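You operate a simulated robot arm through the tools that you are given. There is no shell and no other tool. Be economical: measure what you need, move in short steps, check, and stop when the job is done.

Carry out the task below with a simulated two-armed robot. There is one attempt and no reset: what you move stays moved.

## Task
Take the spare bin on the counter of the stock rack and put it away on the shelf under the stock counter. Put the black brush on the top of the workbench away on the top of the parts bench. Fetch the orange-band small ring and set it on the brown cover. Put the black holder on the top of the side table. Turn the heat knob to 70 degrees. Turn the depth knob to 3 mm. Fetch the teal box and set it on the shelf of the side table. Open the middle drawer of the workbench, put the silver bearing from the top of the packing table in the inside of the middle drawer of the workbench and shut the drawer again. Do these in any order.
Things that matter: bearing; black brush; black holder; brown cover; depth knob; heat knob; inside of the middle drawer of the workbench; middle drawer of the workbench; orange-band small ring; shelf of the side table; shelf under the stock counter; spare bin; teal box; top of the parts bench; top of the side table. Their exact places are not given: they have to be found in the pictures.

The check looks at the end state, three seconds after you hand in, the way a careful person would. Anything else that was tipped, shoved, dropped, spilled or broken makes it a failure. A push-on lid holds only when it is set on centred and level and pressed home; a screw cap is set on level and turned clockwise until tight.

## Robot
Two 7-joint arms with fingered hands on one trunk, on a base that drives. Base frame: it is fixed to the floor where the robot stands at the start and does not move with it; the origin is under the middle of the robot, x ahead of it, y to its left, z up; the surface under the hand at the start is at about z = 0.84. Lengths are in m, angles in degrees, forces in N, time in s.
The left shoulder is at the start at [0.037, 0.17, 1.197], the right one opposite. With the tool pointing down near the work surface each hand reaches from about 0.26 to 0.76 m from the robot's upright axis, wherever it stands, measured 20 degrees to its own side. Places, roughly: bearing [-5, 0.25, 0.75]; black brush (5x5x12 cm) [-6.6, 2.2, 0.9]; black holder (6x6x3 cm) [-6.2, 2.1, 0.9]; brown cover [-3.5, 2.25, 1]; depth knob [-4.2, 2, 0.9]; heat knob [-5.5, 2, 0.9]; inside of the middle drawer of the workbench [-6.5, 2.1, 0.6]; middle drawer of the workbench [-6.5, 2, 0.7]; orange-band small ring (5x5x2 cm) [-6.3, 2, 0.9]; shelf of the side table [-5.6, 2.2, 0.3]; shelf under the stock counter [0.6, -0.2, 0.2]; spare bin [0.5, 0, 1]; teal box [-5, 0.5, 0.75]; top of the parts bench [-4.2, 2.2, 0.9]; top of the side table [-5.6, 2.2, 0.8]. Payload 4 kg a hand.
The tool frame of a hand sits at the grasp point between the pads (the TCP): z along the fingers, y along the line on which they close. The tips reach 0.026 m beyond it. The gripper opens to 0.132 m. The gripper's body begins 0.073 m behind the TCP. The gripper is a hand of 4 fingers: y runs from the thumb to the fingers, the wrist lies at [0, 0, -0.224] in the tool frame, and closing takes about 1.5 s.
Orientation is that of the tool frame in the base frame, as a unit quaternion [x, y, z, w]. With the fingers straight down and closing along the base's y, the tool's x points along the base's -x, its y along +y and its z along -z.

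## Interface
- The arms move only by the tool step_arm. It takes "left_targets", "right_targets" or both (then of equal length, played together; a hand with none holds still); each is a list of rows, each a list of 7 numbers: the shift along the tool's x, y, z in m, then the turn, a rotation vector about the tool's x, y, z in degrees, then the opening, from 0 (shut) to 1 (fully open). In form: [[x, y, z, wx, wy, wz, gripper], ...]. A call has 1 to 8 rows; each row shifts and turns the commanded pose from where the row before left it, along the tool's axes as they then stand. Each row takes 0.2 s and may step no farther than 0.05 m and 8.6 degrees from the row before; otherwise, or with a gripper value out of range, the whole call is refused. Where a pose cannot be reached the arm comes as near as it can. A force on the tool above 40 N (or 10 N above the force at the start of the call, whichever is more), or a blocked arm, ends the call early, and 0.2 s more pass. Each finger travels about 0.045 m/s and halts on what it meets, pressing with about 30 N; the grip force reading is that of the motor and also rises with nothing between the fingers. The clock runs only during rows and for 0.2 s after the last one: add rows that do not move to give the fingers time. The reply holds the time, the measured pose of the TCP, the force on the tool along the base axes, the opening and the grip force, in the units named above and with some noise, with the torque about the TCP (base axes, N m) and any sound that the robot's microphone picked up.
- Cameras (640 x 400 px; columns grow to the right, rows downward): "scene" is now at [0.0899, -0.0284, 1.366]; the picture's right is [-0.46, -0.89, 0.00], its down [-0.62, 0.32, -0.71] and it looks along [0.63, -0.33, -0.70] (base axes); focal length 214 px, centre (320, 200). "left" rides on the left gripper at [-0.068, 0.002, -0.097] in its tool frame; the picture's right is [-0.03, -1.00, 0.00], its down [0.82, -0.02, -0.58] and it looks along [0.58, -0.01, 0.82] (tool axes); focal length 270 px, centre (320, 200). "right" rides on the right gripper at [0.068, 0.002, -0.097] in its tool frame; the picture's right is [-0.03, 1.00, 0.00], its down [-0.82, -0.02, -0.58] and it looks along [-0.58, -0.01, 0.82] (tool axes); focal length 270 px, centre (320, 200).
- grab_frame(camera): a new picture of that camera. No time passes.
- move_column(by): slides the trunk up (or, below 0, down) by that many m; the arms and the scene camera ride with it, the base frame stays. It gives what a move gives, with no picture.
- steer(legs): drives the robot by 1 to 6 legs, each [ahead, turn to the left] in m and degrees, along the robot's own axes; the way and the turn of a leg run together, so that a leg with both is an arc; at most 1.5 m and 180 degrees a leg. The arms and the cameras ride along, it lands a little off, and it stops where it bumps. It gives what a move gives.
- hand_shape(shape, hand): the hand has 4 fingers and takes this shape, open, in about a second: jaw (thumb against the fingers, like two jaws); tri (thumb and two fingers); tip (a fingertip pinch); poke (one finger out to press); point (the index stretched); flat (the hand flat); cup (the hand cupped); fist (a fist). The gripper value then closes the fingers along that shape, each until it touches; the sizes above hold for jaw. It gives what a move gives, with no picture.
- pan_tilt(pan, tilt): turns the head with the scene camera to pan (to the left, within 86 degrees either way) and tilt (down, from -29 to 69), counted from straight ahead of the robot. It gives what a move gives.
- point_at(camera, pixels): for up to 12 pixels [column, row] of the newest picture of that camera ("zoom" is the newest enlarged one), the place [x, y, z] in the base frame of the surface seen there, good to about 0.003 m, but the place of the scene camera against the robot may be out by one fixed shift of up to 0.025 m in any direction. No time passes.
- inspect(camera, box): a new picture of the part [left, top, right, bottom] of that camera's present view, enlarged. No time passes.
- sign_off(): hands the job in; it is judged then, once.

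Keep the steps short. Do not move on a guess: measure, check each grasp and each placing, and mend mistakes. In all there are 322 turns and 208 pictures (those below and enlarged ones count). Leave the grippers open and the arms clear of the work at the hand-in unless told otherwise, and finish with a single line.

The tools are called after "Emit:" as name(argument=value, ...) on one line, values as JSON. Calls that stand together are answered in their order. step_arm: Moves the arms, as the interface text tells. Its arguments: {"type":"object","properties":{"left_targets":{"type":"array","items":{"type":"array","items":{"type":"number"}}},"right_targets":{"type":"array","items":{"type":"array","items":{"type":"number"}}}},"required":[]} The other tools are called the same way: move_column (by) slides the trunk up or down; hand_shape (shape, hand) gives the hand a shape; steer (legs) drives the base; pan_tilt (pan, tilt) turns the head that bears the scene camera; grab_frame (camera) takes a picture; point_at (camera, pixels) gives the place of the surface under pixels of a picture; inspect (camera, box) takes an enlarged picture of a part of a camera's view; sign_off () hands the job in.

At the start:

```text
time_s: 0.0
left_ee_pos: [0.4688, -0.0512, 1.1697]
left_tool_rot: [0.0, 1.0, 0.0, 0.0]
left_contact_force: [-0.6, -0.3, -0.2]
left_moment: [0.01, -0.03, -0.03]
left_gripper_width: 0.132
left_grasp_force: 0.1
left_shape: jaw
right_ee_pos: [0.437, -0.5194, 1.1692]
right_tool_rot: [-0.001, 1.0, 0.001, -0.001]
right_contact_force: [0.1, -0.4, -0.2]
right_moment: [-0.03, -0.03, 0.02]
right_gripper_width: 0.1317
right_grasp_force: 0.0
right_shape: jaw
trunk travel left (down, up): [-0.425, 0.33]
robot x, y, heading: [-0.0046, 0.0003, -0.2]
head pan, tilt: [-27.3, 44.5]
```

scene: 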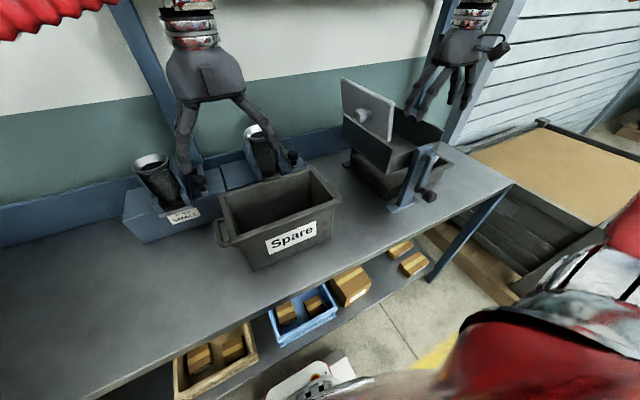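
right: 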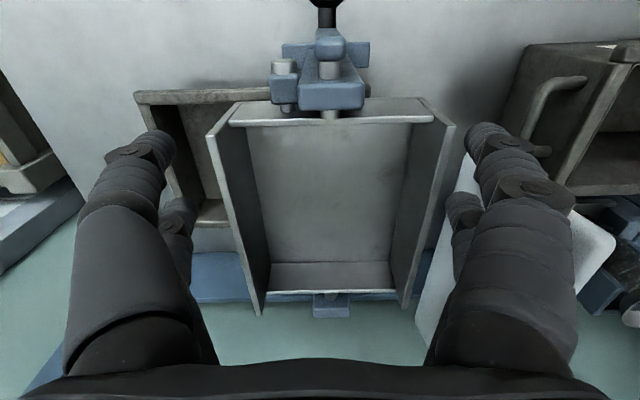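
left: 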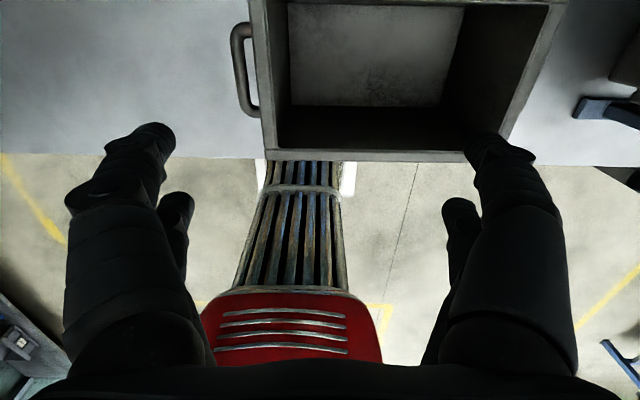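

I see the spare bin on the counter at about (280,215) in the scene picture. I'll measure its rim, its handles, the counter and the shelf below it.

Emit:
point_at(camera="scene", pixels=[[219, 198], [311, 170], [340, 211], [252, 270], [332, 235], [238, 230], [222, 235], [290, 285], [305, 300], [350, 285], [411, 263], [200, 355]])

Emit:
inspect(camera="scene", box=[180, 140, 460, 315])

Emit:
pan_tilt(pan=0, tilt=60)

Emit:
grab_frame(camera="scene")

```text
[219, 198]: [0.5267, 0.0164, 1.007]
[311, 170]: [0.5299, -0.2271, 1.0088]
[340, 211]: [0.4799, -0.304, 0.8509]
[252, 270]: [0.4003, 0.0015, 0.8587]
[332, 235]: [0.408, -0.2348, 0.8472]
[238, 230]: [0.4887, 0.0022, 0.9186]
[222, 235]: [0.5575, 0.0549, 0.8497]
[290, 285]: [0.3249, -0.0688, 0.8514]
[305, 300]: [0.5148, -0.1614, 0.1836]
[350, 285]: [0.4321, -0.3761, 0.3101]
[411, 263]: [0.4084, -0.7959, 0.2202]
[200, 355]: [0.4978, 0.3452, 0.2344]
```

```text
2.29 times, centred on (320, 228) of scene
```

zoom: 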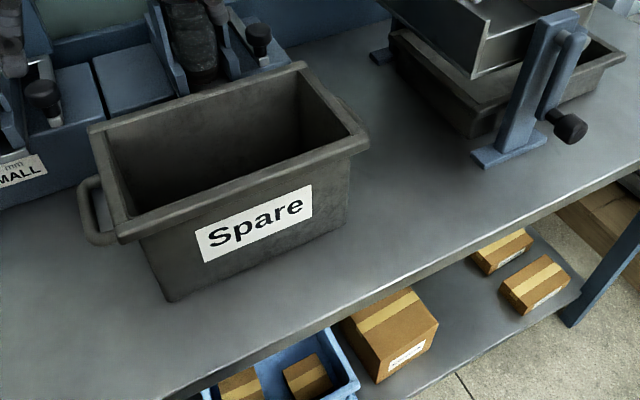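

```text
time_s: 0.9
left_ee_pos: [0.4684, -0.0514, 1.1699]
left_tool_rot: [0.0, 1.0, 0.0, 0.0]
left_contact_force: [0.0, 0.4, -0.3]
left_moment: [0.02, 0.0, -0.01]
left_gripper_width: 0.1321
left_grasp_force: 0.2
left_shape: jaw
right_ee_pos: [0.437, -0.5187, 1.1712]
right_tool_rot: [0.0, 1.0, -0.001, 0.0]
right_contact_force: [-0.7, -1.1, -0.3]
right_moment: [-0.03, -0.02, -0.01]
right_gripper_width: 0.1321
right_grasp_force: 0.0
right_shape: jaw
trunk travel left (down, up): [-0.425, 0.33]
robot x, y, heading: [-0.0017, -0.0021, 0.3]
head pan, tilt: [0.0, 60.0]
```

```text
203 pictures are left
```

scene: 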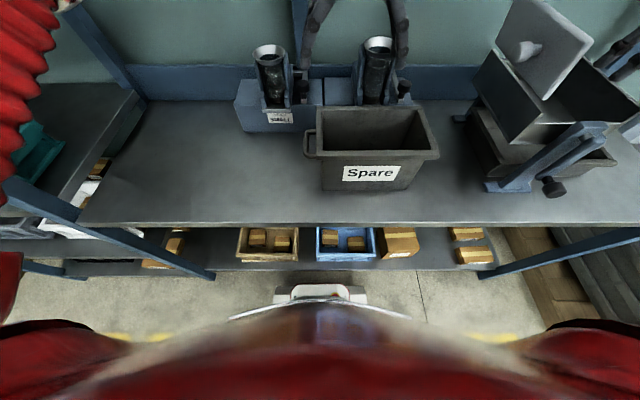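

Next I'll measure the shelf, the boxes on it and the bin from this new view.

Emit:
point_at(camera="scene", pixels=[[225, 262], [228, 238], [295, 262], [308, 240], [400, 258], [435, 240], [435, 260], [465, 240], [488, 265], [330, 224], [310, 268], [490, 240]])

Emit:
point_at(camera="scene", pixels=[[322, 108], [422, 104], [440, 152], [320, 154], [304, 145], [325, 190], [410, 188], [250, 140], [455, 150], [372, 130], [436, 138], [310, 135]])

Emit:
inspect(camera="scene", box=[200, 180, 520, 380])

```text
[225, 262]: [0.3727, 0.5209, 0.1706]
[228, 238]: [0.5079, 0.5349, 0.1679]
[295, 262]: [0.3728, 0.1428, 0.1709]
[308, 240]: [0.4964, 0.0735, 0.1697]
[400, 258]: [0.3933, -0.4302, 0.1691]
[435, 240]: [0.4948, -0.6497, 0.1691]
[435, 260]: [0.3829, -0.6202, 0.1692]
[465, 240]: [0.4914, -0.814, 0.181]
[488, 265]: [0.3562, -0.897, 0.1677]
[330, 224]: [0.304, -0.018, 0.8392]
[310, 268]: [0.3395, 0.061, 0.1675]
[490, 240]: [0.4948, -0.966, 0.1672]
```

```text
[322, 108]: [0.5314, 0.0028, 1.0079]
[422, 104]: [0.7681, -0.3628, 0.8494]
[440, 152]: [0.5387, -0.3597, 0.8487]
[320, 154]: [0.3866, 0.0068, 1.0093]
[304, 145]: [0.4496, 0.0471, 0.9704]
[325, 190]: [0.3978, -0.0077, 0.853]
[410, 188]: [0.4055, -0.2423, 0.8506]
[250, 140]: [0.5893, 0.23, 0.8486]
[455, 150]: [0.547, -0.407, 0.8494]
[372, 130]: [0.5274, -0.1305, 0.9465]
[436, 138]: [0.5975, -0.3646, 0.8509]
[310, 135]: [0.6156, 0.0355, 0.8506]
```

```text
2.00 times, centred on (360, 280) of scene
```

zoom: 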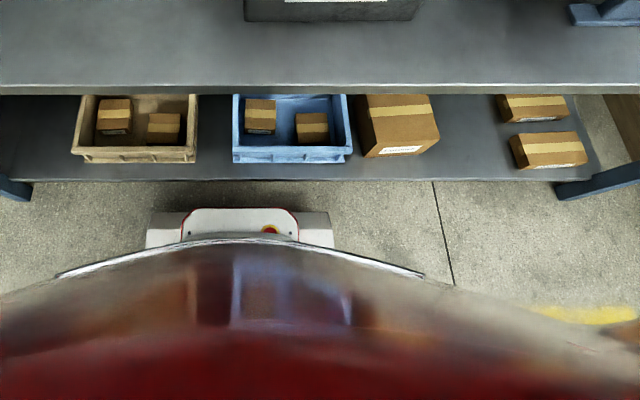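

The front of the shelf is crowded. I'll back off and lower the trunk to look under the counter.

Emit:
steer(legs=[[-0.8, 0]])

Emit:
move_column(by=-0.42)

Emit:
pan_tilt(pan=-10, tilt=25)

Emit:
grab_frame(camera="scene")

```text
time_s: 5.3
left_ee_pos: [-0.3321, -0.0508, 1.1702]
left_tool_rot: [-0.002, 1.0, 0.0, 0.0]
left_contact_force: [0.1, 0.0, 0.0]
left_moment: [-0.01, 0.01, -0.02]
left_gripper_width: 0.1321
left_grasp_force: 0.1
left_shape: jaw
right_ee_pos: [-0.3636, -0.5198, 1.1701]
right_tool_rot: [-0.001, 1.0, 0.001, 0.0]
right_contact_force: [0.5, 0.8, 0.3]
right_moment: [-0.02, 0.0, 0.03]
right_gripper_width: 0.1318
right_grasp_force: 0.0
right_shape: jaw
trunk travel left (down, up): [-0.425, 0.33]
robot x, y, heading: [-0.8034, -0.0021, 0.0]
head pan, tilt: [0.0, 60.0]
```

```text
refused: -0.42 is not a number from -0.4 to 0.4
```

```text
time_s: 6.3
left_ee_pos: [-0.3325, -0.0516, 1.1705]
left_tool_rot: [-0.001, 1.0, -0.001, 0.0]
left_contact_force: [-0.2, 1.0, -0.4]
left_moment: [0.03, 0.02, 0.01]
left_gripper_width: 0.1317
left_grasp_force: 0.0
left_shape: jaw
right_ee_pos: [-0.3623, -0.5201, 1.1698]
right_tool_rot: [-0.002, 1.0, 0.0, 0.0]
right_contact_force: [-0.8, -0.2, 0.3]
right_moment: [0.0, -0.02, -0.02]
right_gripper_width: 0.1318
right_grasp_force: 0.1
right_shape: jaw
trunk travel left (down, up): [-0.425, 0.33]
robot x, y, heading: [-0.7998, -0.0008, 0.1]
head pan, tilt: [-10.0, 25.0]
```

```text
201 pictures are left
```

scene: 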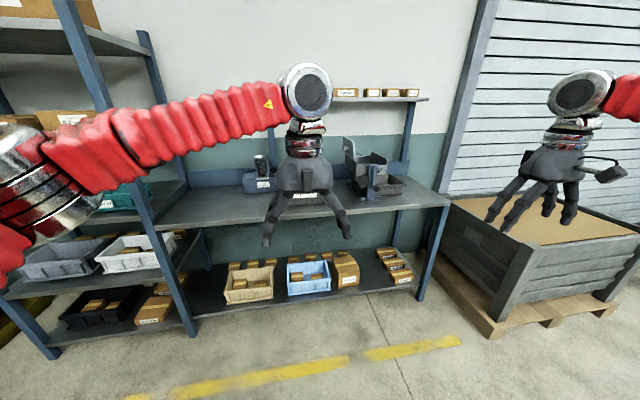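

Next I'll lower the trunk in a permitted step and look again.

Emit:
move_column(by=-0.3)

Emit:
inspect(camera="scene", box=[180, 130, 460, 305])

```text
time_s: 9.3
left_ee_pos: [-0.3338, -0.0507, 0.8705]
left_tool_rot: [-0.002, 1.0, 0.0, 0.0]
left_contact_force: [0.1, 0.3, -0.5]
left_moment: [-0.04, 0.01, -0.07]
left_gripper_width: 0.1318
left_grasp_force: 0.0
left_shape: jaw
right_ee_pos: [-0.3626, -0.5195, 0.8697]
right_tool_rot: [-0.002, 1.0, 0.0, 0.0]
right_contact_force: [-0.2, 0.5, 0.2]
right_moment: [0.03, -0.03, 0.01]
right_gripper_width: 0.1318
right_grasp_force: 0.0
right_shape: jaw
trunk travel left (down, up): [-0.125, 0.63]
robot x, y, heading: [-0.7988, 0.0021, 0.3]
head pan, tilt: [-10.0, 25.0]
```

```text
2.29 times, centred on (320, 218) of scene
```

zoom: 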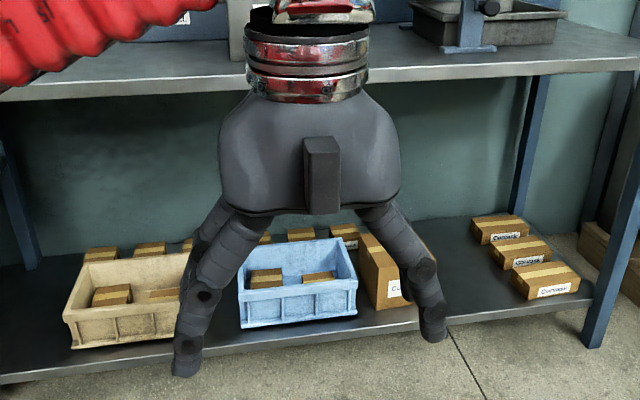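

I see a gap on the shelf between the tall carton and the small cartons, so I'll measure it.

Emit:
point_at(camera="zoom", pixels=[[436, 250], [472, 240], [495, 265], [518, 296], [450, 300], [560, 315], [470, 222], [400, 228], [440, 315], [350, 244], [404, 300], [530, 217]])

Emit:
point_at(camera="zoom", pixels=[[25, 280], [40, 340], [65, 320], [30, 270], [420, 235], [428, 240], [455, 230], [460, 265], [480, 300], [490, 330], [40, 300], [640, 62]])

```text
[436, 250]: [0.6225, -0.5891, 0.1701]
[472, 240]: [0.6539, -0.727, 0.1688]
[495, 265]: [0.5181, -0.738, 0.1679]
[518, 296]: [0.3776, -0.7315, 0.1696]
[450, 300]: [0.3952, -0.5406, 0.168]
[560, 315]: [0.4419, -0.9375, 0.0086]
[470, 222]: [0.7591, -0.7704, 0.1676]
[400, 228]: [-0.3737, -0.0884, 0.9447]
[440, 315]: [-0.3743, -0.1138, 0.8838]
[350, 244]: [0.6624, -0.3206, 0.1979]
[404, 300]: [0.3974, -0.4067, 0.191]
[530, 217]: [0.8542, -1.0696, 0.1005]
```

```text
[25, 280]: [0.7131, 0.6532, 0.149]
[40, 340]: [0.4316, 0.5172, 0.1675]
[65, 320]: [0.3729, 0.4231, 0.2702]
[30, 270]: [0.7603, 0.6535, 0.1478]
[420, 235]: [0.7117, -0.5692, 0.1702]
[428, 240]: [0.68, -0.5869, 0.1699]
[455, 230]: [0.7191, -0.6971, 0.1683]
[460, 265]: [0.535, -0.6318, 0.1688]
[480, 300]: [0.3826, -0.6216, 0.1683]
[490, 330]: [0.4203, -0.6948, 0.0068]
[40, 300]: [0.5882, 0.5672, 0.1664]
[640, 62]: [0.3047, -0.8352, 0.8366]
```

The left hand blocks the view of the gap. I'll turn the robot right and pan the head left for a clear look.

Emit:
steer(legs=[[0, -60]])

Emit:
pan_tilt(pan=32, tilt=25)

Emit:
inspect(camera="scene", box=[160, 100, 480, 300])

```text
time_s: 11.7
left_ee_pos: [-0.4785, -0.3447, 0.8719]
left_tool_rot: [0.35, 0.937, -0.001, -0.001]
left_contact_force: [1.5, -0.5, 0.1]
left_moment: [-0.04, 0.04, -0.02]
left_gripper_width: 0.1318
left_grasp_force: 0.0
left_shape: jaw
right_ee_pos: [-0.8106, -0.6776, 0.8724]
right_tool_rot: [0.351, 0.936, -0.001, 0.0]
right_contact_force: [0.3, 0.2, 0.8]
right_moment: [-0.04, 0.01, 0.0]
right_gripper_width: 0.132
right_grasp_force: 0.1
right_shape: jaw
trunk travel left (down, up): [-0.125, 0.63]
robot x, y, heading: [-0.7722, 0.0326, -43.2]
head pan, tilt: [-10.0, 25.0]
stopped in leg 1: the robot was blocked; the commanded pose is now the measured one
```

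```text
time_s: 12.8
left_ee_pos: [-0.4794, -0.345, 0.8716]
left_tool_rot: [0.352, 0.936, 0.0, 0.0]
left_contact_force: [0.4, 0.5, -0.6]
left_moment: [-0.01, 0.02, 0.0]
left_gripper_width: 0.1318
left_grasp_force: 0.0
left_shape: jaw
right_ee_pos: [-0.8117, -0.6769, 0.872]
right_tool_rot: [0.351, 0.936, 0.0, 0.001]
right_contact_force: [0.2, -0.1, 0.3]
right_moment: [-0.01, -0.01, -0.01]
right_gripper_width: 0.1319
right_grasp_force: 0.1
right_shape: jaw
trunk travel left (down, up): [-0.125, 0.63]
robot x, y, heading: [-0.7732, 0.0314, -43.3]
head pan, tilt: [32.0, 25.0]
```

```text
2.00 times, centred on (320, 200) of scene
```

zoom: 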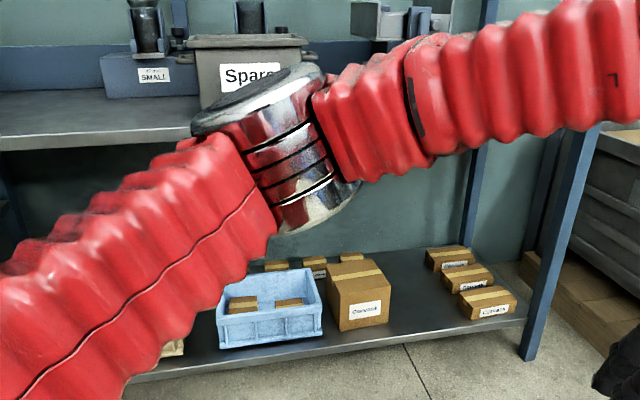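

The turn was blocked by something behind the robot, which I'll check shortly. This view shows the gap clearly, so I'll measure it now.

Emit:
point_at(camera="zoom", pixels=[[391, 318], [388, 300], [385, 275], [378, 262], [340, 328], [470, 316], [515, 312], [468, 300], [430, 268], [436, 248], [365, 254], [400, 250]])

Emit:
pan_tilt(pan=86, tilt=30)

Emit:
grab_frame(camera="scene")

Emit:
pan_tilt(pan=-86, tilt=30)

Emit:
grab_frame(camera="scene")

```text
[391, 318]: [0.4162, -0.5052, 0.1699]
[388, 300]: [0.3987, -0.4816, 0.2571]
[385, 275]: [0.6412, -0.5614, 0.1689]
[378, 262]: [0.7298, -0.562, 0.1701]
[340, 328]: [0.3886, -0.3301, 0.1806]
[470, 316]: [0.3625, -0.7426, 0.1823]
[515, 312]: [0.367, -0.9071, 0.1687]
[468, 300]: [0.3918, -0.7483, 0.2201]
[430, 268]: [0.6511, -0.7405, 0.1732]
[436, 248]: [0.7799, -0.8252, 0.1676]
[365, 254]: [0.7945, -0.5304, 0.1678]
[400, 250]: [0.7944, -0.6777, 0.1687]
```

```text
time_s: 14.0
left_ee_pos: [-0.4798, -0.3452, 0.8724]
left_tool_rot: [0.352, 0.936, 0.0, 0.0]
left_contact_force: [-0.4, 0.4, 0.0]
left_moment: [0.06, 0.01, -0.02]
left_gripper_width: 0.1321
left_grasp_force: 0.1
left_shape: jaw
right_ee_pos: [-0.8122, -0.6772, 0.8722]
right_tool_rot: [0.35, 0.937, 0.001, 0.0]
right_contact_force: [-0.1, 0.9, 0.6]
right_moment: [-0.03, 0.01, 0.01]
right_gripper_width: 0.132
right_grasp_force: 0.1
right_shape: jaw
trunk travel left (down, up): [-0.125, 0.63]
robot x, y, heading: [-0.7776, 0.0384, -43.3]
head pan, tilt: [85.9, 30.0]
```

```text
198 pictures are left
```

scene: 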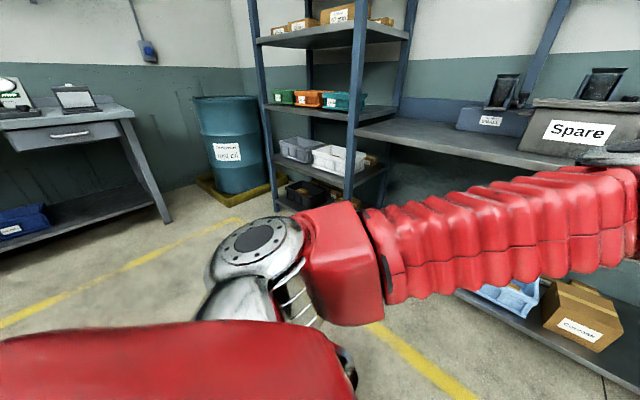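

```text
time_s: 16.6
left_ee_pos: [-0.4801, -0.3445, 0.8715]
left_tool_rot: [0.352, 0.936, 0.0, 0.0]
left_contact_force: [0.2, -0.9, -0.1]
left_moment: [0.0, 0.0, 0.02]
left_gripper_width: 0.1322
left_grasp_force: 0.0
left_shape: jaw
right_ee_pos: [-0.812, -0.677, 0.8711]
right_tool_rot: [0.35, 0.937, 0.0, 0.0]
right_contact_force: [0.2, -0.5, 0.5]
right_moment: [0.0, 0.03, 0.0]
right_gripper_width: 0.1319
right_grasp_force: 0.0
right_shape: jaw
trunk travel left (down, up): [-0.125, 0.63]
robot x, y, heading: [-0.7743, 0.0351, -43.3]
head pan, tilt: [-85.9, 30.0]
```

```text
197 pictures are left
```

scene: 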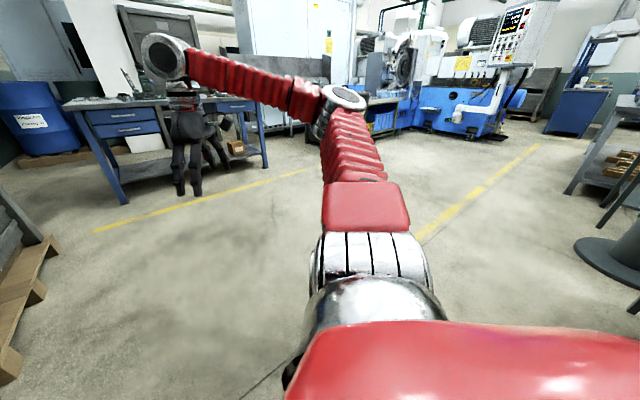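

A round black object stands behind the robot at (620,250). I'll locate it.

Emit:
point_at(camera="scene", pixels=[[600, 255], [580, 245], [635, 230], [632, 310], [625, 160], [630, 200]])

Emit:
inspect(camera="scene", box=[480, 80, 640, 320])

```text
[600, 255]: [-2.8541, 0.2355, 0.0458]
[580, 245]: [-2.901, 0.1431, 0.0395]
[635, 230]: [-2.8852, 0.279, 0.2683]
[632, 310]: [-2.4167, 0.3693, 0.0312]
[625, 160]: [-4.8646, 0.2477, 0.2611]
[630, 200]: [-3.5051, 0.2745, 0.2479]
```

```text
1.67 times, centred on (560, 200) of scene
```

zoom: 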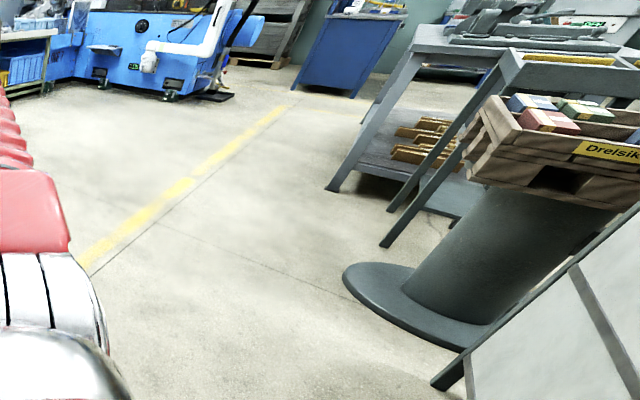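

Next I'll measure the things nearest the right elbow to find what blocked the turn.

Emit:
point_at(camera="scene", pixels=[[345, 95], [160, 55], [240, 85], [90, 100], [240, 100], [400, 130], [365, 205], [400, 90], [190, 150], [180, 190], [10, 340], [330, 240]])

```text
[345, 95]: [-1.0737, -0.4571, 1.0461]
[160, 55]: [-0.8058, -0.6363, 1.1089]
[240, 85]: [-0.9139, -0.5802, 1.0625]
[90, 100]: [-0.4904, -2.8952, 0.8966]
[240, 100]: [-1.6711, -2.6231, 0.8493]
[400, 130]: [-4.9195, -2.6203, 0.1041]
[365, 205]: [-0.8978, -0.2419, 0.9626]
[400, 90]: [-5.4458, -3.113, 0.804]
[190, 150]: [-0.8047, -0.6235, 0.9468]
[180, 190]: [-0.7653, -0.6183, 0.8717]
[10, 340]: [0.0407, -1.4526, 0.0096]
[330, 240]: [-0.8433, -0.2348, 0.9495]
```

Nothing is near the elbow. I'll turn back left, then look over the right shoulder.

Emit:
steer(legs=[[0.1, 43.3]])

Emit:
pan_tilt(pan=-86, tilt=50)

Emit:
grab_frame(camera="scene")

Emit:
pan_tilt(pan=86, tilt=50)

Emit:
grab_frame(camera="scene")

```text
time_s: 19.0
left_ee_pos: [-0.2207, -0.1136, 0.8742]
left_tool_rot: [0.019, 1.0, 0.001, 0.0]
left_contact_force: [-1.2, 0.3, 0.3]
left_moment: [0.06, -0.02, -0.03]
left_gripper_width: 0.1318
left_grasp_force: 0.1
left_shape: jaw
right_ee_pos: [-0.2698, -0.5809, 0.8723]
right_tool_rot: [0.017, 1.0, 0.0, 0.001]
right_contact_force: [0.4, -0.4, -0.5]
right_moment: [0.03, 0.02, -0.01]
right_gripper_width: 0.1319
right_grasp_force: 0.1
right_shape: jaw
trunk travel left (down, up): [-0.125, 0.63]
robot x, y, heading: [-0.6886, -0.0422, -1.6]
head pan, tilt: [-85.9, 30.0]
stopped in leg 1: the robot was blocked; the commanded pose is now the measured one
```

```text
time_s: 19.9
left_ee_pos: [-0.2191, -0.1127, 0.8726]
left_tool_rot: [0.018, 1.0, 0.0, 0.0]
left_contact_force: [-0.4, 0.6, -0.1]
left_moment: [-0.01, 0.01, 0.04]
left_gripper_width: 0.1317
left_grasp_force: 0.1
left_shape: jaw
right_ee_pos: [-0.2695, -0.5798, 0.8711]
right_tool_rot: [0.018, 1.0, 0.0, 0.0]
right_contact_force: [0.2, 0.2, -0.7]
right_moment: [0.0, -0.01, 0.03]
right_gripper_width: 0.1319
right_grasp_force: 0.0
right_shape: jaw
trunk travel left (down, up): [-0.125, 0.63]
robot x, y, heading: [-0.6933, -0.0431, -1.7]
head pan, tilt: [-85.9, 50.0]
```

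```text
195 pictures are left
```

scene: 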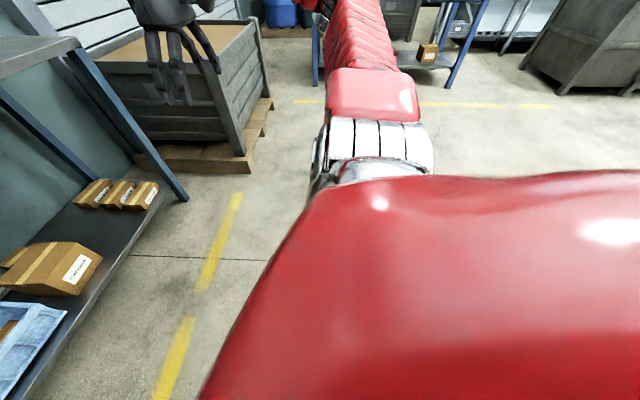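

```text
time_s: 22.4
left_ee_pos: [-0.219, -0.1136, 0.8724]
left_tool_rot: [0.018, 1.0, -0.001, 0.0]
left_contact_force: [0.4, -1.0, 0.2]
left_moment: [0.0, 0.02, 0.0]
left_gripper_width: 0.1321
left_grasp_force: 0.0
left_shape: jaw
right_ee_pos: [-0.2686, -0.5803, 0.8716]
right_tool_rot: [0.017, 1.0, 0.0, 0.0]
right_contact_force: [0.3, 0.4, 0.3]
right_moment: [0.02, -0.02, -0.01]
right_gripper_width: 0.1319
right_grasp_force: 0.1
right_shape: jaw
trunk travel left (down, up): [-0.125, 0.63]
robot x, y, heading: [-0.691, -0.0406, -1.6]
head pan, tilt: [85.9, 50.0]
```

```text
194 pictures are left
```

scene: 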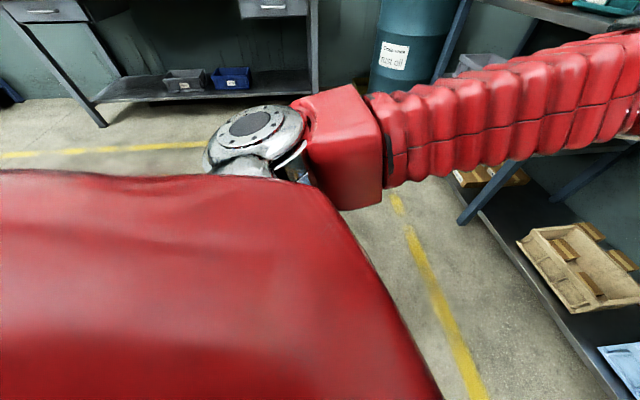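

Both turns ended just short of the target. I'll turn in smaller steps further from any obstacle and look at what is behind.

Emit:
steer(legs=[[0.05, 0], [0, 30], [0, 30], [0, 30]])

Emit:
pan_tilt(pan=60, tilt=35)

Emit:
grab_frame(camera="scene")

```text
time_s: 26.1
left_ee_pos: [-0.2626, 0.2438, 0.8728]
left_tool_rot: [-0.375, 0.927, 0.0, 0.0]
left_contact_force: [0.3, -0.4, 0.3]
left_moment: [0.05, 0.02, 0.01]
left_gripper_width: 0.1324
left_grasp_force: 0.1
left_shape: jaw
right_ee_pos: [0.0409, -0.1157, 0.8728]
right_tool_rot: [-0.376, 0.927, 0.0, 0.001]
right_contact_force: [0.2, -0.7, -0.3]
right_moment: [0.0, 0.06, -0.01]
right_gripper_width: 0.1323
right_grasp_force: 0.1
right_shape: jaw
trunk travel left (down, up): [-0.125, 0.63]
robot x, y, heading: [-0.6064, -0.0819, 46.6]
head pan, tilt: [85.9, 50.0]
stopped in leg 3: the robot was blocked; the commanded pose is now the measured one
```

```text
time_s: 27.0
left_ee_pos: [-0.262, 0.2459, 0.8738]
left_tool_rot: [-0.377, 0.926, 0.0, 0.001]
left_contact_force: [-0.5, 0.4, -0.2]
left_moment: [-0.03, -0.01, 0.02]
left_gripper_width: 0.1318
left_grasp_force: 0.1
left_shape: jaw
right_ee_pos: [0.0414, -0.1142, 0.8728]
right_tool_rot: [-0.376, 0.927, -0.001, 0.001]
right_contact_force: [0.6, 1.0, 0.5]
right_moment: [0.01, -0.01, 0.01]
right_gripper_width: 0.1321
right_grasp_force: 0.1
right_shape: jaw
trunk travel left (down, up): [-0.125, 0.63]
robot x, y, heading: [-0.6056, -0.0849, 46.1]
head pan, tilt: [60.0, 35.0]
```

```text
193 pictures are left
```

scene: 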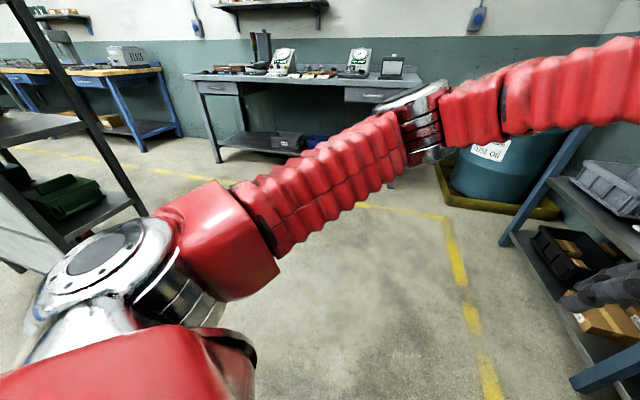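

I see a rack on the left at (80,200), close to the robot's rear left. I'll measure it.

Emit:
point_at(camera="scene", pixels=[[80, 100], [140, 210], [60, 195], [40, 120], [10, 160], [15, 268], [60, 240], [30, 30], [10, 330]])

Emit:
pan_tilt(pan=86, tilt=35)

Emit:
grab_frame(camera="scene")

Emit:
point_at(camera="scene", pixels=[[30, 100], [100, 200], [60, 280], [20, 330], [100, 260], [150, 270], [150, 100], [200, 200]])

```text
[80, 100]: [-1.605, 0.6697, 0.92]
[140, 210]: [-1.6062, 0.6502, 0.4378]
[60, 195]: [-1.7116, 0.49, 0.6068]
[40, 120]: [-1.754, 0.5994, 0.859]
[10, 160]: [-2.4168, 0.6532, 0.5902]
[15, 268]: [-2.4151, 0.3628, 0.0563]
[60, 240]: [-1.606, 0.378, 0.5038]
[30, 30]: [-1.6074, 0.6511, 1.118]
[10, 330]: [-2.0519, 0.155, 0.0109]
```

```text
time_s: 27.9
left_ee_pos: [-0.2625, 0.2451, 0.8737]
left_tool_rot: [-0.376, 0.927, 0.001, 0.0]
left_contact_force: [0.5, -0.1, -0.3]
left_moment: [0.03, 0.0, 0.0]
left_gripper_width: 0.1321
left_grasp_force: 0.0
left_shape: jaw
right_ee_pos: [0.0399, -0.1138, 0.8728]
right_tool_rot: [-0.376, 0.927, -0.001, 0.001]
right_contact_force: [0.4, -0.5, 0.8]
right_moment: [-0.01, -0.02, 0.0]
right_gripper_width: 0.132
right_grasp_force: 0.0
right_shape: jaw
trunk travel left (down, up): [-0.125, 0.63]
robot x, y, heading: [-0.6072, -0.0804, 46.6]
head pan, tilt: [85.9, 35.0]
```

```text
192 pictures are left
```

scene: 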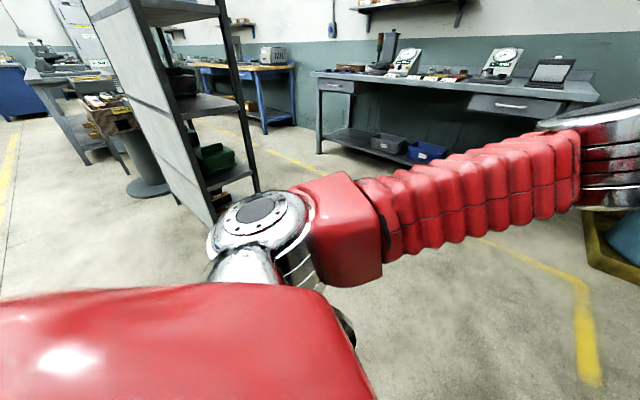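

```text
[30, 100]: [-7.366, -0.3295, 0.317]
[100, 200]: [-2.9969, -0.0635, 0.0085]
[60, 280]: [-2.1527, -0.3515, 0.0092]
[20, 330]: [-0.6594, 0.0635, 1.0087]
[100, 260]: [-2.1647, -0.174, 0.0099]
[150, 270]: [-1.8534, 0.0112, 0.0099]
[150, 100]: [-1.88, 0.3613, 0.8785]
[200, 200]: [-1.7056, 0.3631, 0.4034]
```

Everything within 0.9 m is clear, so those stops look like drive lag rather than a bump. I'll try a further turn on its own and see whether it completes.

Emit:
steer(legs=[[0, -20]])

Emit:
steer(legs=[[0, -26]])

```text
time_s: 29.5
left_ee_pos: [-0.1678, 0.1107, 0.8727]
left_tool_rot: [-0.211, 0.977, 0.0, 0.0]
left_contact_force: [0.2, 0.4, 0.2]
left_moment: [-0.01, 0.0, 0.02]
left_gripper_width: 0.1318
left_grasp_force: 0.0
left_shape: jaw
right_ee_pos: [-0.0071, -0.3295, 0.8723]
right_tool_rot: [-0.212, 0.977, 0.0, -0.001]
right_contact_force: [0.1, -0.1, -0.3]
right_moment: [-0.03, 0.0, -0.02]
right_gripper_width: 0.1319
right_grasp_force: 0.1
right_shape: jaw
trunk travel left (down, up): [-0.125, 0.63]
robot x, y, heading: [-0.6144, -0.0632, 26.9]
head pan, tilt: [85.9, 35.0]
```

```text
time_s: 31.6
left_ee_pos: [-0.1374, -0.1024, 0.8765]
left_tool_rot: [0.014, 1.0, -0.001, 0.0]
left_contact_force: [-0.9, 0.7, 0.8]
left_moment: [-0.06, -0.02, 0.02]
left_gripper_width: 0.1321
left_grasp_force: 0.0
left_shape: jaw
right_ee_pos: [-0.1841, -0.5688, 0.8762]
right_tool_rot: [0.013, 1.0, -0.001, 0.0]
right_contact_force: [-0.4, 0.8, 0.9]
right_moment: [-0.02, 0.02, 0.02]
right_gripper_width: 0.1321
right_grasp_force: 0.0
right_shape: jaw
trunk travel left (down, up): [-0.125, 0.63]
robot x, y, heading: [-0.6106, -0.0307, 1.1]
head pan, tilt: [85.9, 35.0]
stopped in leg 1: the robot was blocked; the commanded pose is now the measured one
```

Turns of up to about 20° complete, and the longer ones just stop early without harm. I'll raise the trunk, drive back to the counter and check the pose.

Emit:
move_column(by=0.3)

Emit:
steer(legs=[[0.55, 6]])

Emit:
pan_tilt(pan=-20, tilt=50)

Emit:
grab_frame(camera="right")

```text
time_s: 34.6
left_ee_pos: [-0.1362, -0.103, 1.1748]
left_tool_rot: [0.014, 1.0, 0.0, 0.0]
left_contact_force: [-0.1, -0.1, 0.5]
left_moment: [-0.01, 0.01, 0.0]
left_gripper_width: 0.1318
left_grasp_force: 0.0
left_shape: jaw
right_ee_pos: [-0.1835, -0.57, 1.1737]
right_tool_rot: [0.012, 1.0, -0.001, -0.001]
right_contact_force: [0.1, 0.1, 0.0]
right_moment: [0.0, 0.0, 0.0]
right_gripper_width: 0.1321
right_grasp_force: 0.0
right_shape: jaw
trunk travel left (down, up): [-0.425, 0.33]
robot x, y, heading: [-0.6151, -0.0326, 1.7]
head pan, tilt: [85.9, 35.0]
```

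```text
time_s: 37.8
left_ee_pos: [0.4194, 0.0084, 1.1757]
left_tool_rot: [-0.051, 0.999, 0.0, 0.0]
left_contact_force: [0.2, 0.8, -0.7]
left_moment: [0.01, 0.02, -0.01]
left_gripper_width: 0.1319
left_grasp_force: 0.1
left_shape: jaw
right_ee_pos: [0.4335, -0.4627, 1.174]
right_tool_rot: [-0.052, 0.999, -0.001, -0.002]
right_contact_force: [-3.3, -0.8, 1.0]
right_moment: [0.11, 0.01, 0.29]
right_gripper_width: 0.1321
right_grasp_force: 0.1
right_shape: jaw
trunk travel left (down, up): [-0.425, 0.33]
robot x, y, heading: [-0.0625, 0.0105, 8.5]
head pan, tilt: [85.9, 35.0]
```

```text
time_s: 39.7
left_ee_pos: [0.42, 0.0077, 1.1759]
left_tool_rot: [-0.051, 0.999, -0.001, 0.001]
left_contact_force: [-0.6, -0.6, -0.4]
left_moment: [0.0, 0.02, -0.02]
left_gripper_width: 0.1321
left_grasp_force: 0.1
left_shape: jaw
right_ee_pos: [0.4322, -0.4622, 1.175]
right_tool_rot: [-0.053, 0.999, -0.001, -0.002]
right_contact_force: [-2.1, -0.7, -0.8]
right_moment: [-0.01, -0.02, 0.09]
right_gripper_width: 0.132
right_grasp_force: 0.0
right_shape: jaw
trunk travel left (down, up): [-0.425, 0.33]
robot x, y, heading: [-0.0615, 0.0162, 8.8]
head pan, tilt: [-20.0, 50.0]
```

```text
191 pictures are left
```

right: 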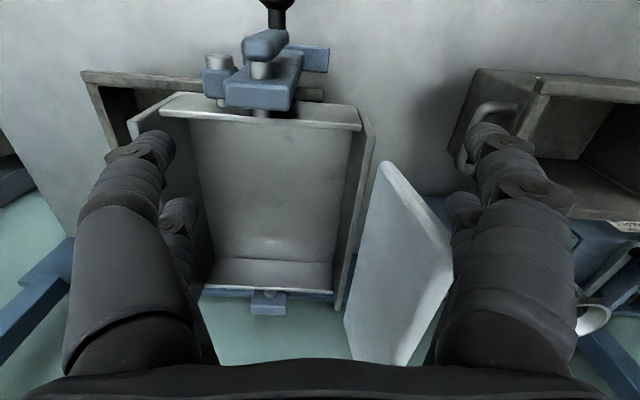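

The right hand reads about −2 to −3 N, and the white plate is close to its fingers. I'll look from the head camera before moving.

Emit:
grab_frame(camera="scene")

```text
190 pictures are left
```

scene: 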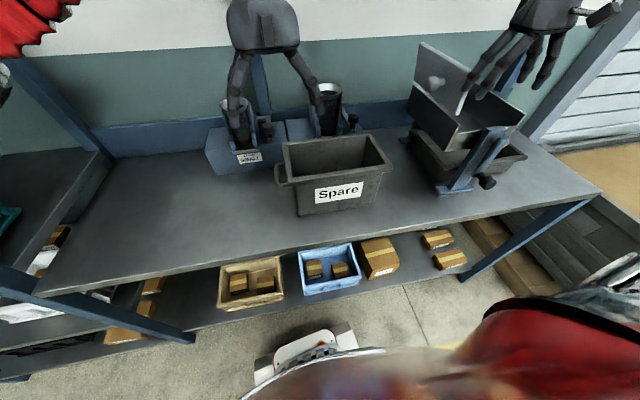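

The right index finger is near the plate at (462,100). I'll lift the right hand straight up, away from it.

Emit:
step_arm(right_targets=[[0, 0, -0.04, 0, 0, 0, 1], [0, 0, -0.04, 0, 0, 0, 1], [0, 0, -0.04, 0, 0, 0, 1]])

Emit:
inspect(camera="scene", box=[370, 0, 610, 220])

```text
time_s: 40.5
left_ee_pos: [0.4187, 0.0082, 1.1758]
left_tool_rot: [-0.051, 0.999, -0.001, 0.001]
left_contact_force: [0.6, 1.0, -0.2]
left_moment: [-0.05, -0.03, -0.02]
left_gripper_width: 0.1321
left_grasp_force: 0.1
left_shape: jaw
right_ee_pos: [0.4301, -0.4628, 1.2935]
right_tool_rot: [-0.052, 0.999, -0.002, -0.001]
right_contact_force: [-0.1, 0.3, 0.3]
right_moment: [-0.01, -0.05, -0.01]
right_gripper_width: 0.1321
right_grasp_force: 0.1
right_shape: jaw
trunk travel left (down, up): [-0.425, 0.33]
robot x, y, heading: [-0.0595, 0.0161, 8.5]
head pan, tilt: [-20.0, 50.0]
```

```text
1.82 times, centred on (490, 110) of scene
```

zoom: 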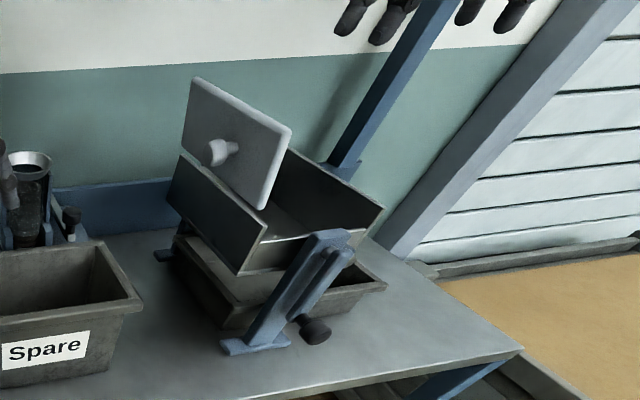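

The fixture looks unchanged. I'll move the left hand out to the left and the right hand over the front wall of the bin, then yaw the right hand.

Emit:
step_arm(left_targets=[[0, 0.04, -0.02, 0, 0, 0, 1], [0, 0.04, -0.02, 0, 0, 0, 1], [0, 0.04, 0, 0, 0, 0, 1], [0, 0.04, 0, 0, 0, 0, 1], [0, 0.04, 0, 0, 0, 0, 1], [0, 0, 0, 0, 0, 0, 1], [0, 0, 0, 0, 0, 0, 1]], right_targets=[[0, 0.05, 0, 0, 0, 8, 1], [0.005, 0.05, 0, 0, 0, 0, 1], [0.005, 0.049, 0, 0, 0, 0, 1], [0.005, 0.049, 0, 0, 0, 0, 1], [0.005, 0.049, 0, 0, 0, 0, 1], [0.005, 0.049, 0, 0, 0, 0, 1], [0.005, 0.045, 0, 0, 0, 0, 1]])

Emit:
step_arm(right_targets=[[0, 0, 0, 0, 0, 8.5, 1], [0, 0, 0, 0, 0, 8.5, 1], [0, 0, 0, 0, 0, 8.5, 1], [0, 0, 0, 0, 0, 8.5, 1], [0, 0, 0, 0, 0, 8.5, 1], [0, 0, 0, 0, 0, 8.5, 1], [0, 0, 0, 0, 0, 8.5, 1], [0, 0, 0, 0, 0, 8.5, 1]])

```text
refused: row 2 steps farther than a row can; nothing moved
```

```text
time_s: 42.3
left_ee_pos: [0.4185, 0.0065, 1.1757]
left_tool_rot: [-0.05, 0.999, 0.0, 0.0]
left_contact_force: [-0.1, 0.1, -0.8]
left_moment: [-0.01, 0.03, -0.02]
left_gripper_width: 0.1321
left_grasp_force: 0.0
left_shape: jaw
right_ee_pos: [0.4327, -0.4621, 1.2945]
right_tool_rot: [0.517, 0.856, -0.002, -0.001]
right_contact_force: [-0.2, 0.6, 0.8]
right_moment: [0.01, 0.04, 0.0]
right_gripper_width: 0.1322
right_grasp_force: 0.0
right_shape: jaw
trunk travel left (down, up): [-0.425, 0.33]
robot x, y, heading: [-0.0616, 0.0144, 8.7]
head pan, tilt: [-20.0, 50.0]
```

One row was over the step limit. I'll finish the yaw and clear the left hand, then shift the right hand over.

Emit:
step_arm(left_targets=[[0, 0.045, -0.01, 0, 0, 0, 1], [0, 0.045, -0.01, 0, 0, 0, 1], [0, 0.045, 0, 0, 0, 0, 1], [0, 0.045, 0, 0, 0, 0, 1]], right_targets=[[0, 0, 0, 0, 0, 8.5, 1], [0, 0, 0, 0, 0, 8.5, 1], [0, 0, 0, 0, 0, 8.5, 1], [0, 0, 0, 0, 0, 2.2, 1]])

Emit:
step_arm(right_targets=[[0.0435, -0.005, 0, 0, 0, 0, 1], [0.0435, -0.005, 0, 0, 0, 0, 1], [0.0435, -0.005, 0, 0, 0, 0, 1], [0.0435, -0.005, 0, 0, 0, 0, 1], [0.0435, -0.005, 0, 0, 0, 0, 1], [0.0435, -0.005, 0, 0, 0, 0, 1], [0.0435, -0.005, 0, 0, 0, 0, 1], [0.0435, -0.005, 0, 0, 0, 0, 1]])

Emit:
grab_frame(camera="right")

```text
time_s: 43.3
left_ee_pos: [0.4005, 0.1888, 1.1944]
left_tool_rot: [-0.05, 0.999, -0.001, 0.0]
left_contact_force: [0.8, 0.2, -0.9]
left_moment: [-0.04, 0.0, 0.0]
left_gripper_width: 0.1317
left_grasp_force: 0.0
left_shape: jaw
right_ee_pos: [0.4338, -0.4623, 1.2958]
right_tool_rot: [0.706, 0.708, -0.002, 0.0]
right_contact_force: [-0.2, 0.3, -0.5]
right_moment: [0.0, -0.04, 0.01]
right_gripper_width: 0.1319
right_grasp_force: 0.1
right_shape: jaw
trunk travel left (down, up): [-0.425, 0.33]
robot x, y, heading: [-0.059, 0.0161, 8.7]
head pan, tilt: [-20.0, 50.0]
```

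```text
time_s: 45.1
left_ee_pos: [0.4034, 0.1876, 1.1942]
left_tool_rot: [-0.051, 0.999, 0.0, -0.001]
left_contact_force: [1.1, 0.5, -0.4]
left_moment: [-0.01, -0.04, 0.0]
left_gripper_width: 0.132
left_grasp_force: 0.2
left_shape: jaw
right_ee_pos: [0.3937, -0.1121, 1.296]
right_tool_rot: [0.706, 0.708, -0.003, -0.001]
right_contact_force: [0.6, 0.6, 0.0]
right_moment: [-0.02, 0.02, 0.02]
right_gripper_width: 0.1321
right_grasp_force: 0.2
right_shape: jaw
trunk travel left (down, up): [-0.425, 0.33]
robot x, y, heading: [-0.0614, 0.0144, 8.4]
head pan, tilt: [-20.0, 50.0]
```

```text
188 pictures are left
```

right: 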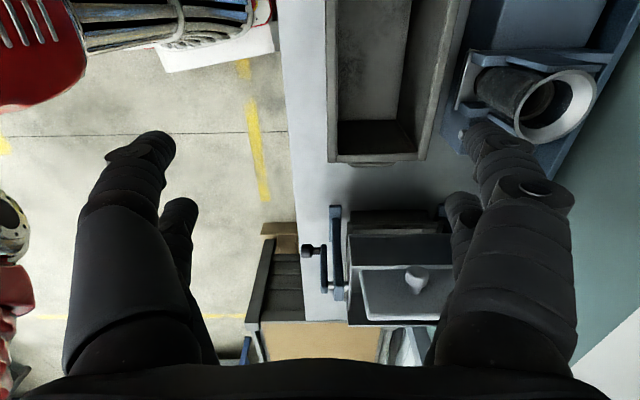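

I see the right end of the bin's rim at (327,158)–(420,155). I'll measure it with this hand camera, and with the scene camera to compare the two.

Emit:
point_at(camera="right", pixels=[[331, 150], [416, 150], [328, 60], [331, 60], [329, 110], [372, 162], [460, 20], [455, 60]])

Emit:
inspect(camera="scene", box=[250, 100, 410, 220])

```text
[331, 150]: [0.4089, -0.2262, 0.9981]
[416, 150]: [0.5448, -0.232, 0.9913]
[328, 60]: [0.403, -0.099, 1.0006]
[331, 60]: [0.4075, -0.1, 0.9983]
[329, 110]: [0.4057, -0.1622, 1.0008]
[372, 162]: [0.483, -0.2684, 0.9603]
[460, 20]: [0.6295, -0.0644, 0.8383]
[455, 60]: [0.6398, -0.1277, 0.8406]
```

```text
3.33 times, centred on (330, 160) of scene
```

zoom: 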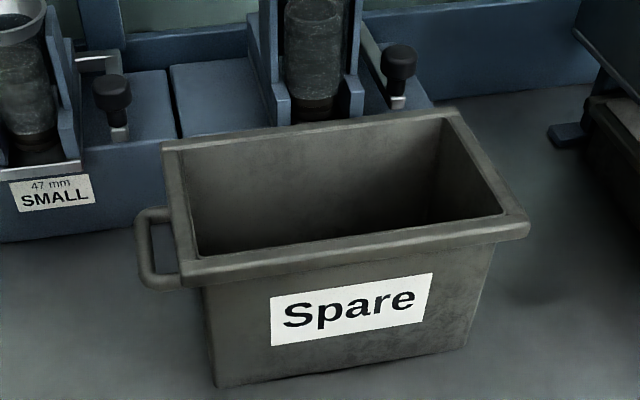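

The hand camera puts the front rim at x≈0.402–0.42 and z≈1.00. I'll line up on it and go down.

Emit:
step_arm(right_targets=[[-0.003, 0.017, 0.04, 0, 0, 0, 1], [0, 0, 0.048, 0, 0, 0, 1], [0, 0, 0.048, 0, 0, 0, 1], [0, 0, 0.048, 0, 0, 0, 1], [0, 0, 0.046, 0, 0, 0, 1]])

Emit:
grab_frame(camera="right")

Emit:
inspect(camera="scene", box=[230, 60, 450, 240])

```text
time_s: 46.3
left_ee_pos: [0.4027, 0.1872, 1.1946]
left_tool_rot: [-0.05, 0.999, 0.0, 0.0]
left_contact_force: [0.0, -0.4, 0.5]
left_moment: [0.01, 0.04, -0.02]
left_gripper_width: 0.1318
left_grasp_force: 0.0
left_shape: jaw
right_ee_pos: [0.4095, -0.121, 1.0643]
right_tool_rot: [0.705, 0.709, -0.001, -0.001]
right_contact_force: [0.5, -0.8, -0.8]
right_moment: [-0.02, 0.02, -0.04]
right_gripper_width: 0.1318
right_grasp_force: 0.1
right_shape: jaw
trunk travel left (down, up): [-0.425, 0.33]
robot x, y, heading: [-0.0625, 0.0139, 8.5]
head pan, tilt: [-20.0, 50.0]
```

```text
186 pictures are left
```

right: 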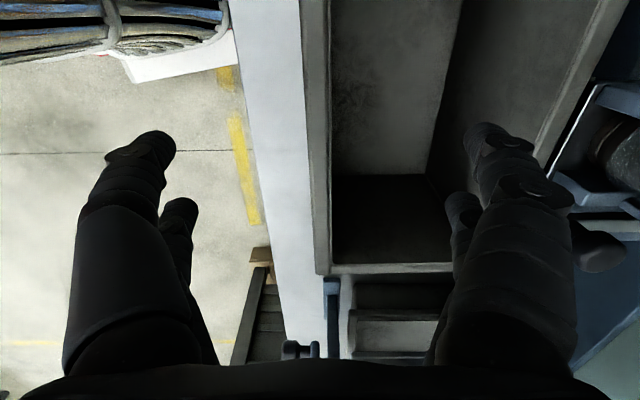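

```text
2.22 times, centred on (340, 150) of scene
```

zoom: 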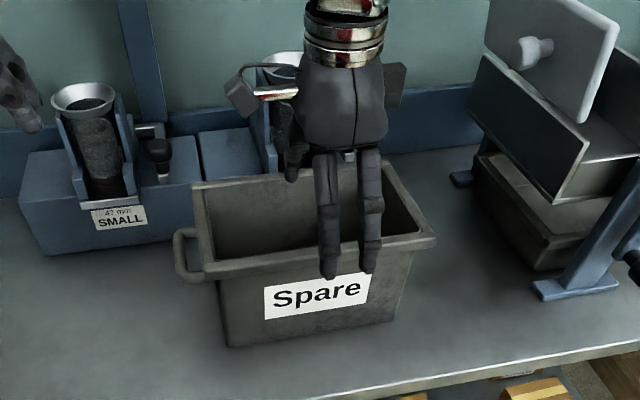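

The rim lies between the fingers. I'll go down to z≈0.96 and close.

Emit:
step_arm(right_targets=[[0, 0, 0.035, 0, 0, 0, 1], [0, 0, 0.035, 0, 0, 0, 1], [0, 0, 0.034, 0, 0, 0, 1]])

Emit:
step_arm(right_targets=[[0, 0, 0, 0, 0, 0, 0], [0, 0, 0, 0, 0, 0, 0], [0, 0, 0, 0, 0, 0, 0], [0, 0, 0, 0, 0, 0, 0], [0, 0, 0, 0, 0, 0, 0], [0, 0, 0, 0, 0, 0, 0], [0, 0, 0, 0, 0, 0, 0], [0, 0, 0, 0, 0, 0, 0]])

Emit:
grab_frame(camera="right")

```text
time_s: 47.1
left_ee_pos: [0.4033, 0.1877, 1.1945]
left_tool_rot: [-0.051, 0.999, 0.0, -0.001]
left_contact_force: [-0.1, 0.5, -0.2]
left_moment: [0.01, 0.01, 0.01]
left_gripper_width: 0.1321
left_grasp_force: 0.1
left_shape: jaw
right_ee_pos: [0.4062, -0.1171, 0.9608]
right_tool_rot: [0.705, 0.709, -0.002, 0.0]
right_contact_force: [-0.8, -0.3, -0.5]
right_moment: [0.07, 0.01, -0.01]
right_gripper_width: 0.132
right_grasp_force: 0.1
right_shape: jaw
trunk travel left (down, up): [-0.425, 0.33]
robot x, y, heading: [-0.0634, 0.014, 8.7]
head pan, tilt: [-20.0, 50.0]
```

```text
time_s: 48.9
left_ee_pos: [0.4027, 0.1871, 1.1943]
left_tool_rot: [-0.051, 0.999, 0.0, 0.0]
left_contact_force: [0.2, 0.2, 0.4]
left_moment: [0.01, -0.03, 0.03]
left_gripper_width: 0.1321
left_grasp_force: 0.0
left_shape: jaw
right_ee_pos: [0.4072, -0.1177, 0.9619]
right_tool_rot: [0.705, 0.709, -0.002, -0.002]
right_contact_force: [1.2, 0.8, -0.6]
right_moment: [0.03, -0.01, 0.0]
right_gripper_width: 0.0096
right_grasp_force: 30.4
right_shape: jaw
trunk travel left (down, up): [-0.425, 0.33]
robot x, y, heading: [-0.0616, 0.0167, 8.5]
head pan, tilt: [-20.0, 50.0]
```

```text
184 pictures are left
```

right: 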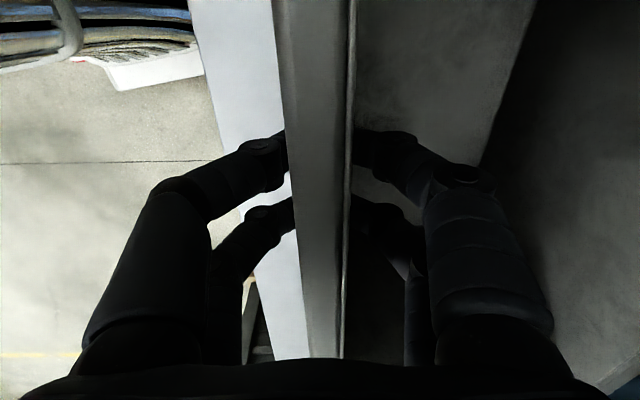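

Gripped: the width is about 0.01 m and the force 30 N. I'll lift by 4 cm and check for tilt.

Emit:
step_arm(right_targets=[[0, 0, -0.01, 0, 0, 0, 0], [0, 0, -0.015, 0, 0, 0, 0], [0, 0, -0.015, 0, 0, 0, 0], [0, 0, 0, 0, 0, 0, 0]])

Emit:
inspect(camera="scene", box=[230, 60, 450, 240])

```text
time_s: 49.9
left_ee_pos: [0.4034, 0.1862, 1.1955]
left_tool_rot: [-0.051, 0.999, 0.0, 0.0]
left_contact_force: [-0.1, 0.1, 0.2]
left_moment: [-0.01, -0.04, -0.01]
left_gripper_width: 0.1319
left_grasp_force: 0.1
left_shape: jaw
right_ee_pos: [0.4077, -0.1165, 0.9981]
right_tool_rot: [0.705, 0.709, -0.002, -0.001]
right_contact_force: [0.3, -1.0, -10.5]
right_moment: [0.04, 0.46, -0.04]
right_gripper_width: 0.0096
right_grasp_force: 30.2
right_shape: jaw
trunk travel left (down, up): [-0.425, 0.33]
robot x, y, heading: [-0.0606, 0.014, 8.8]
head pan, tilt: [-20.0, 50.0]
```

```text
2.22 times, centred on (340, 150) of scene
```

zoom: 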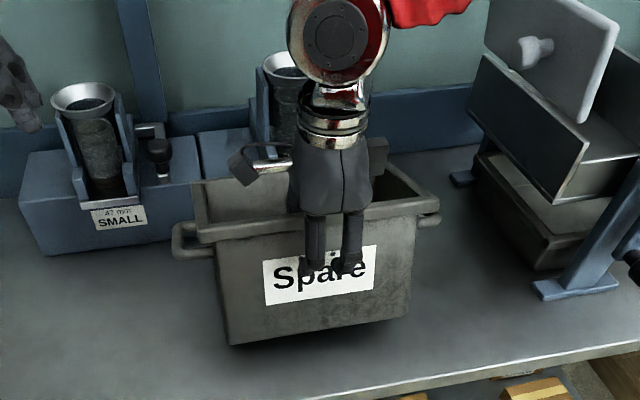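

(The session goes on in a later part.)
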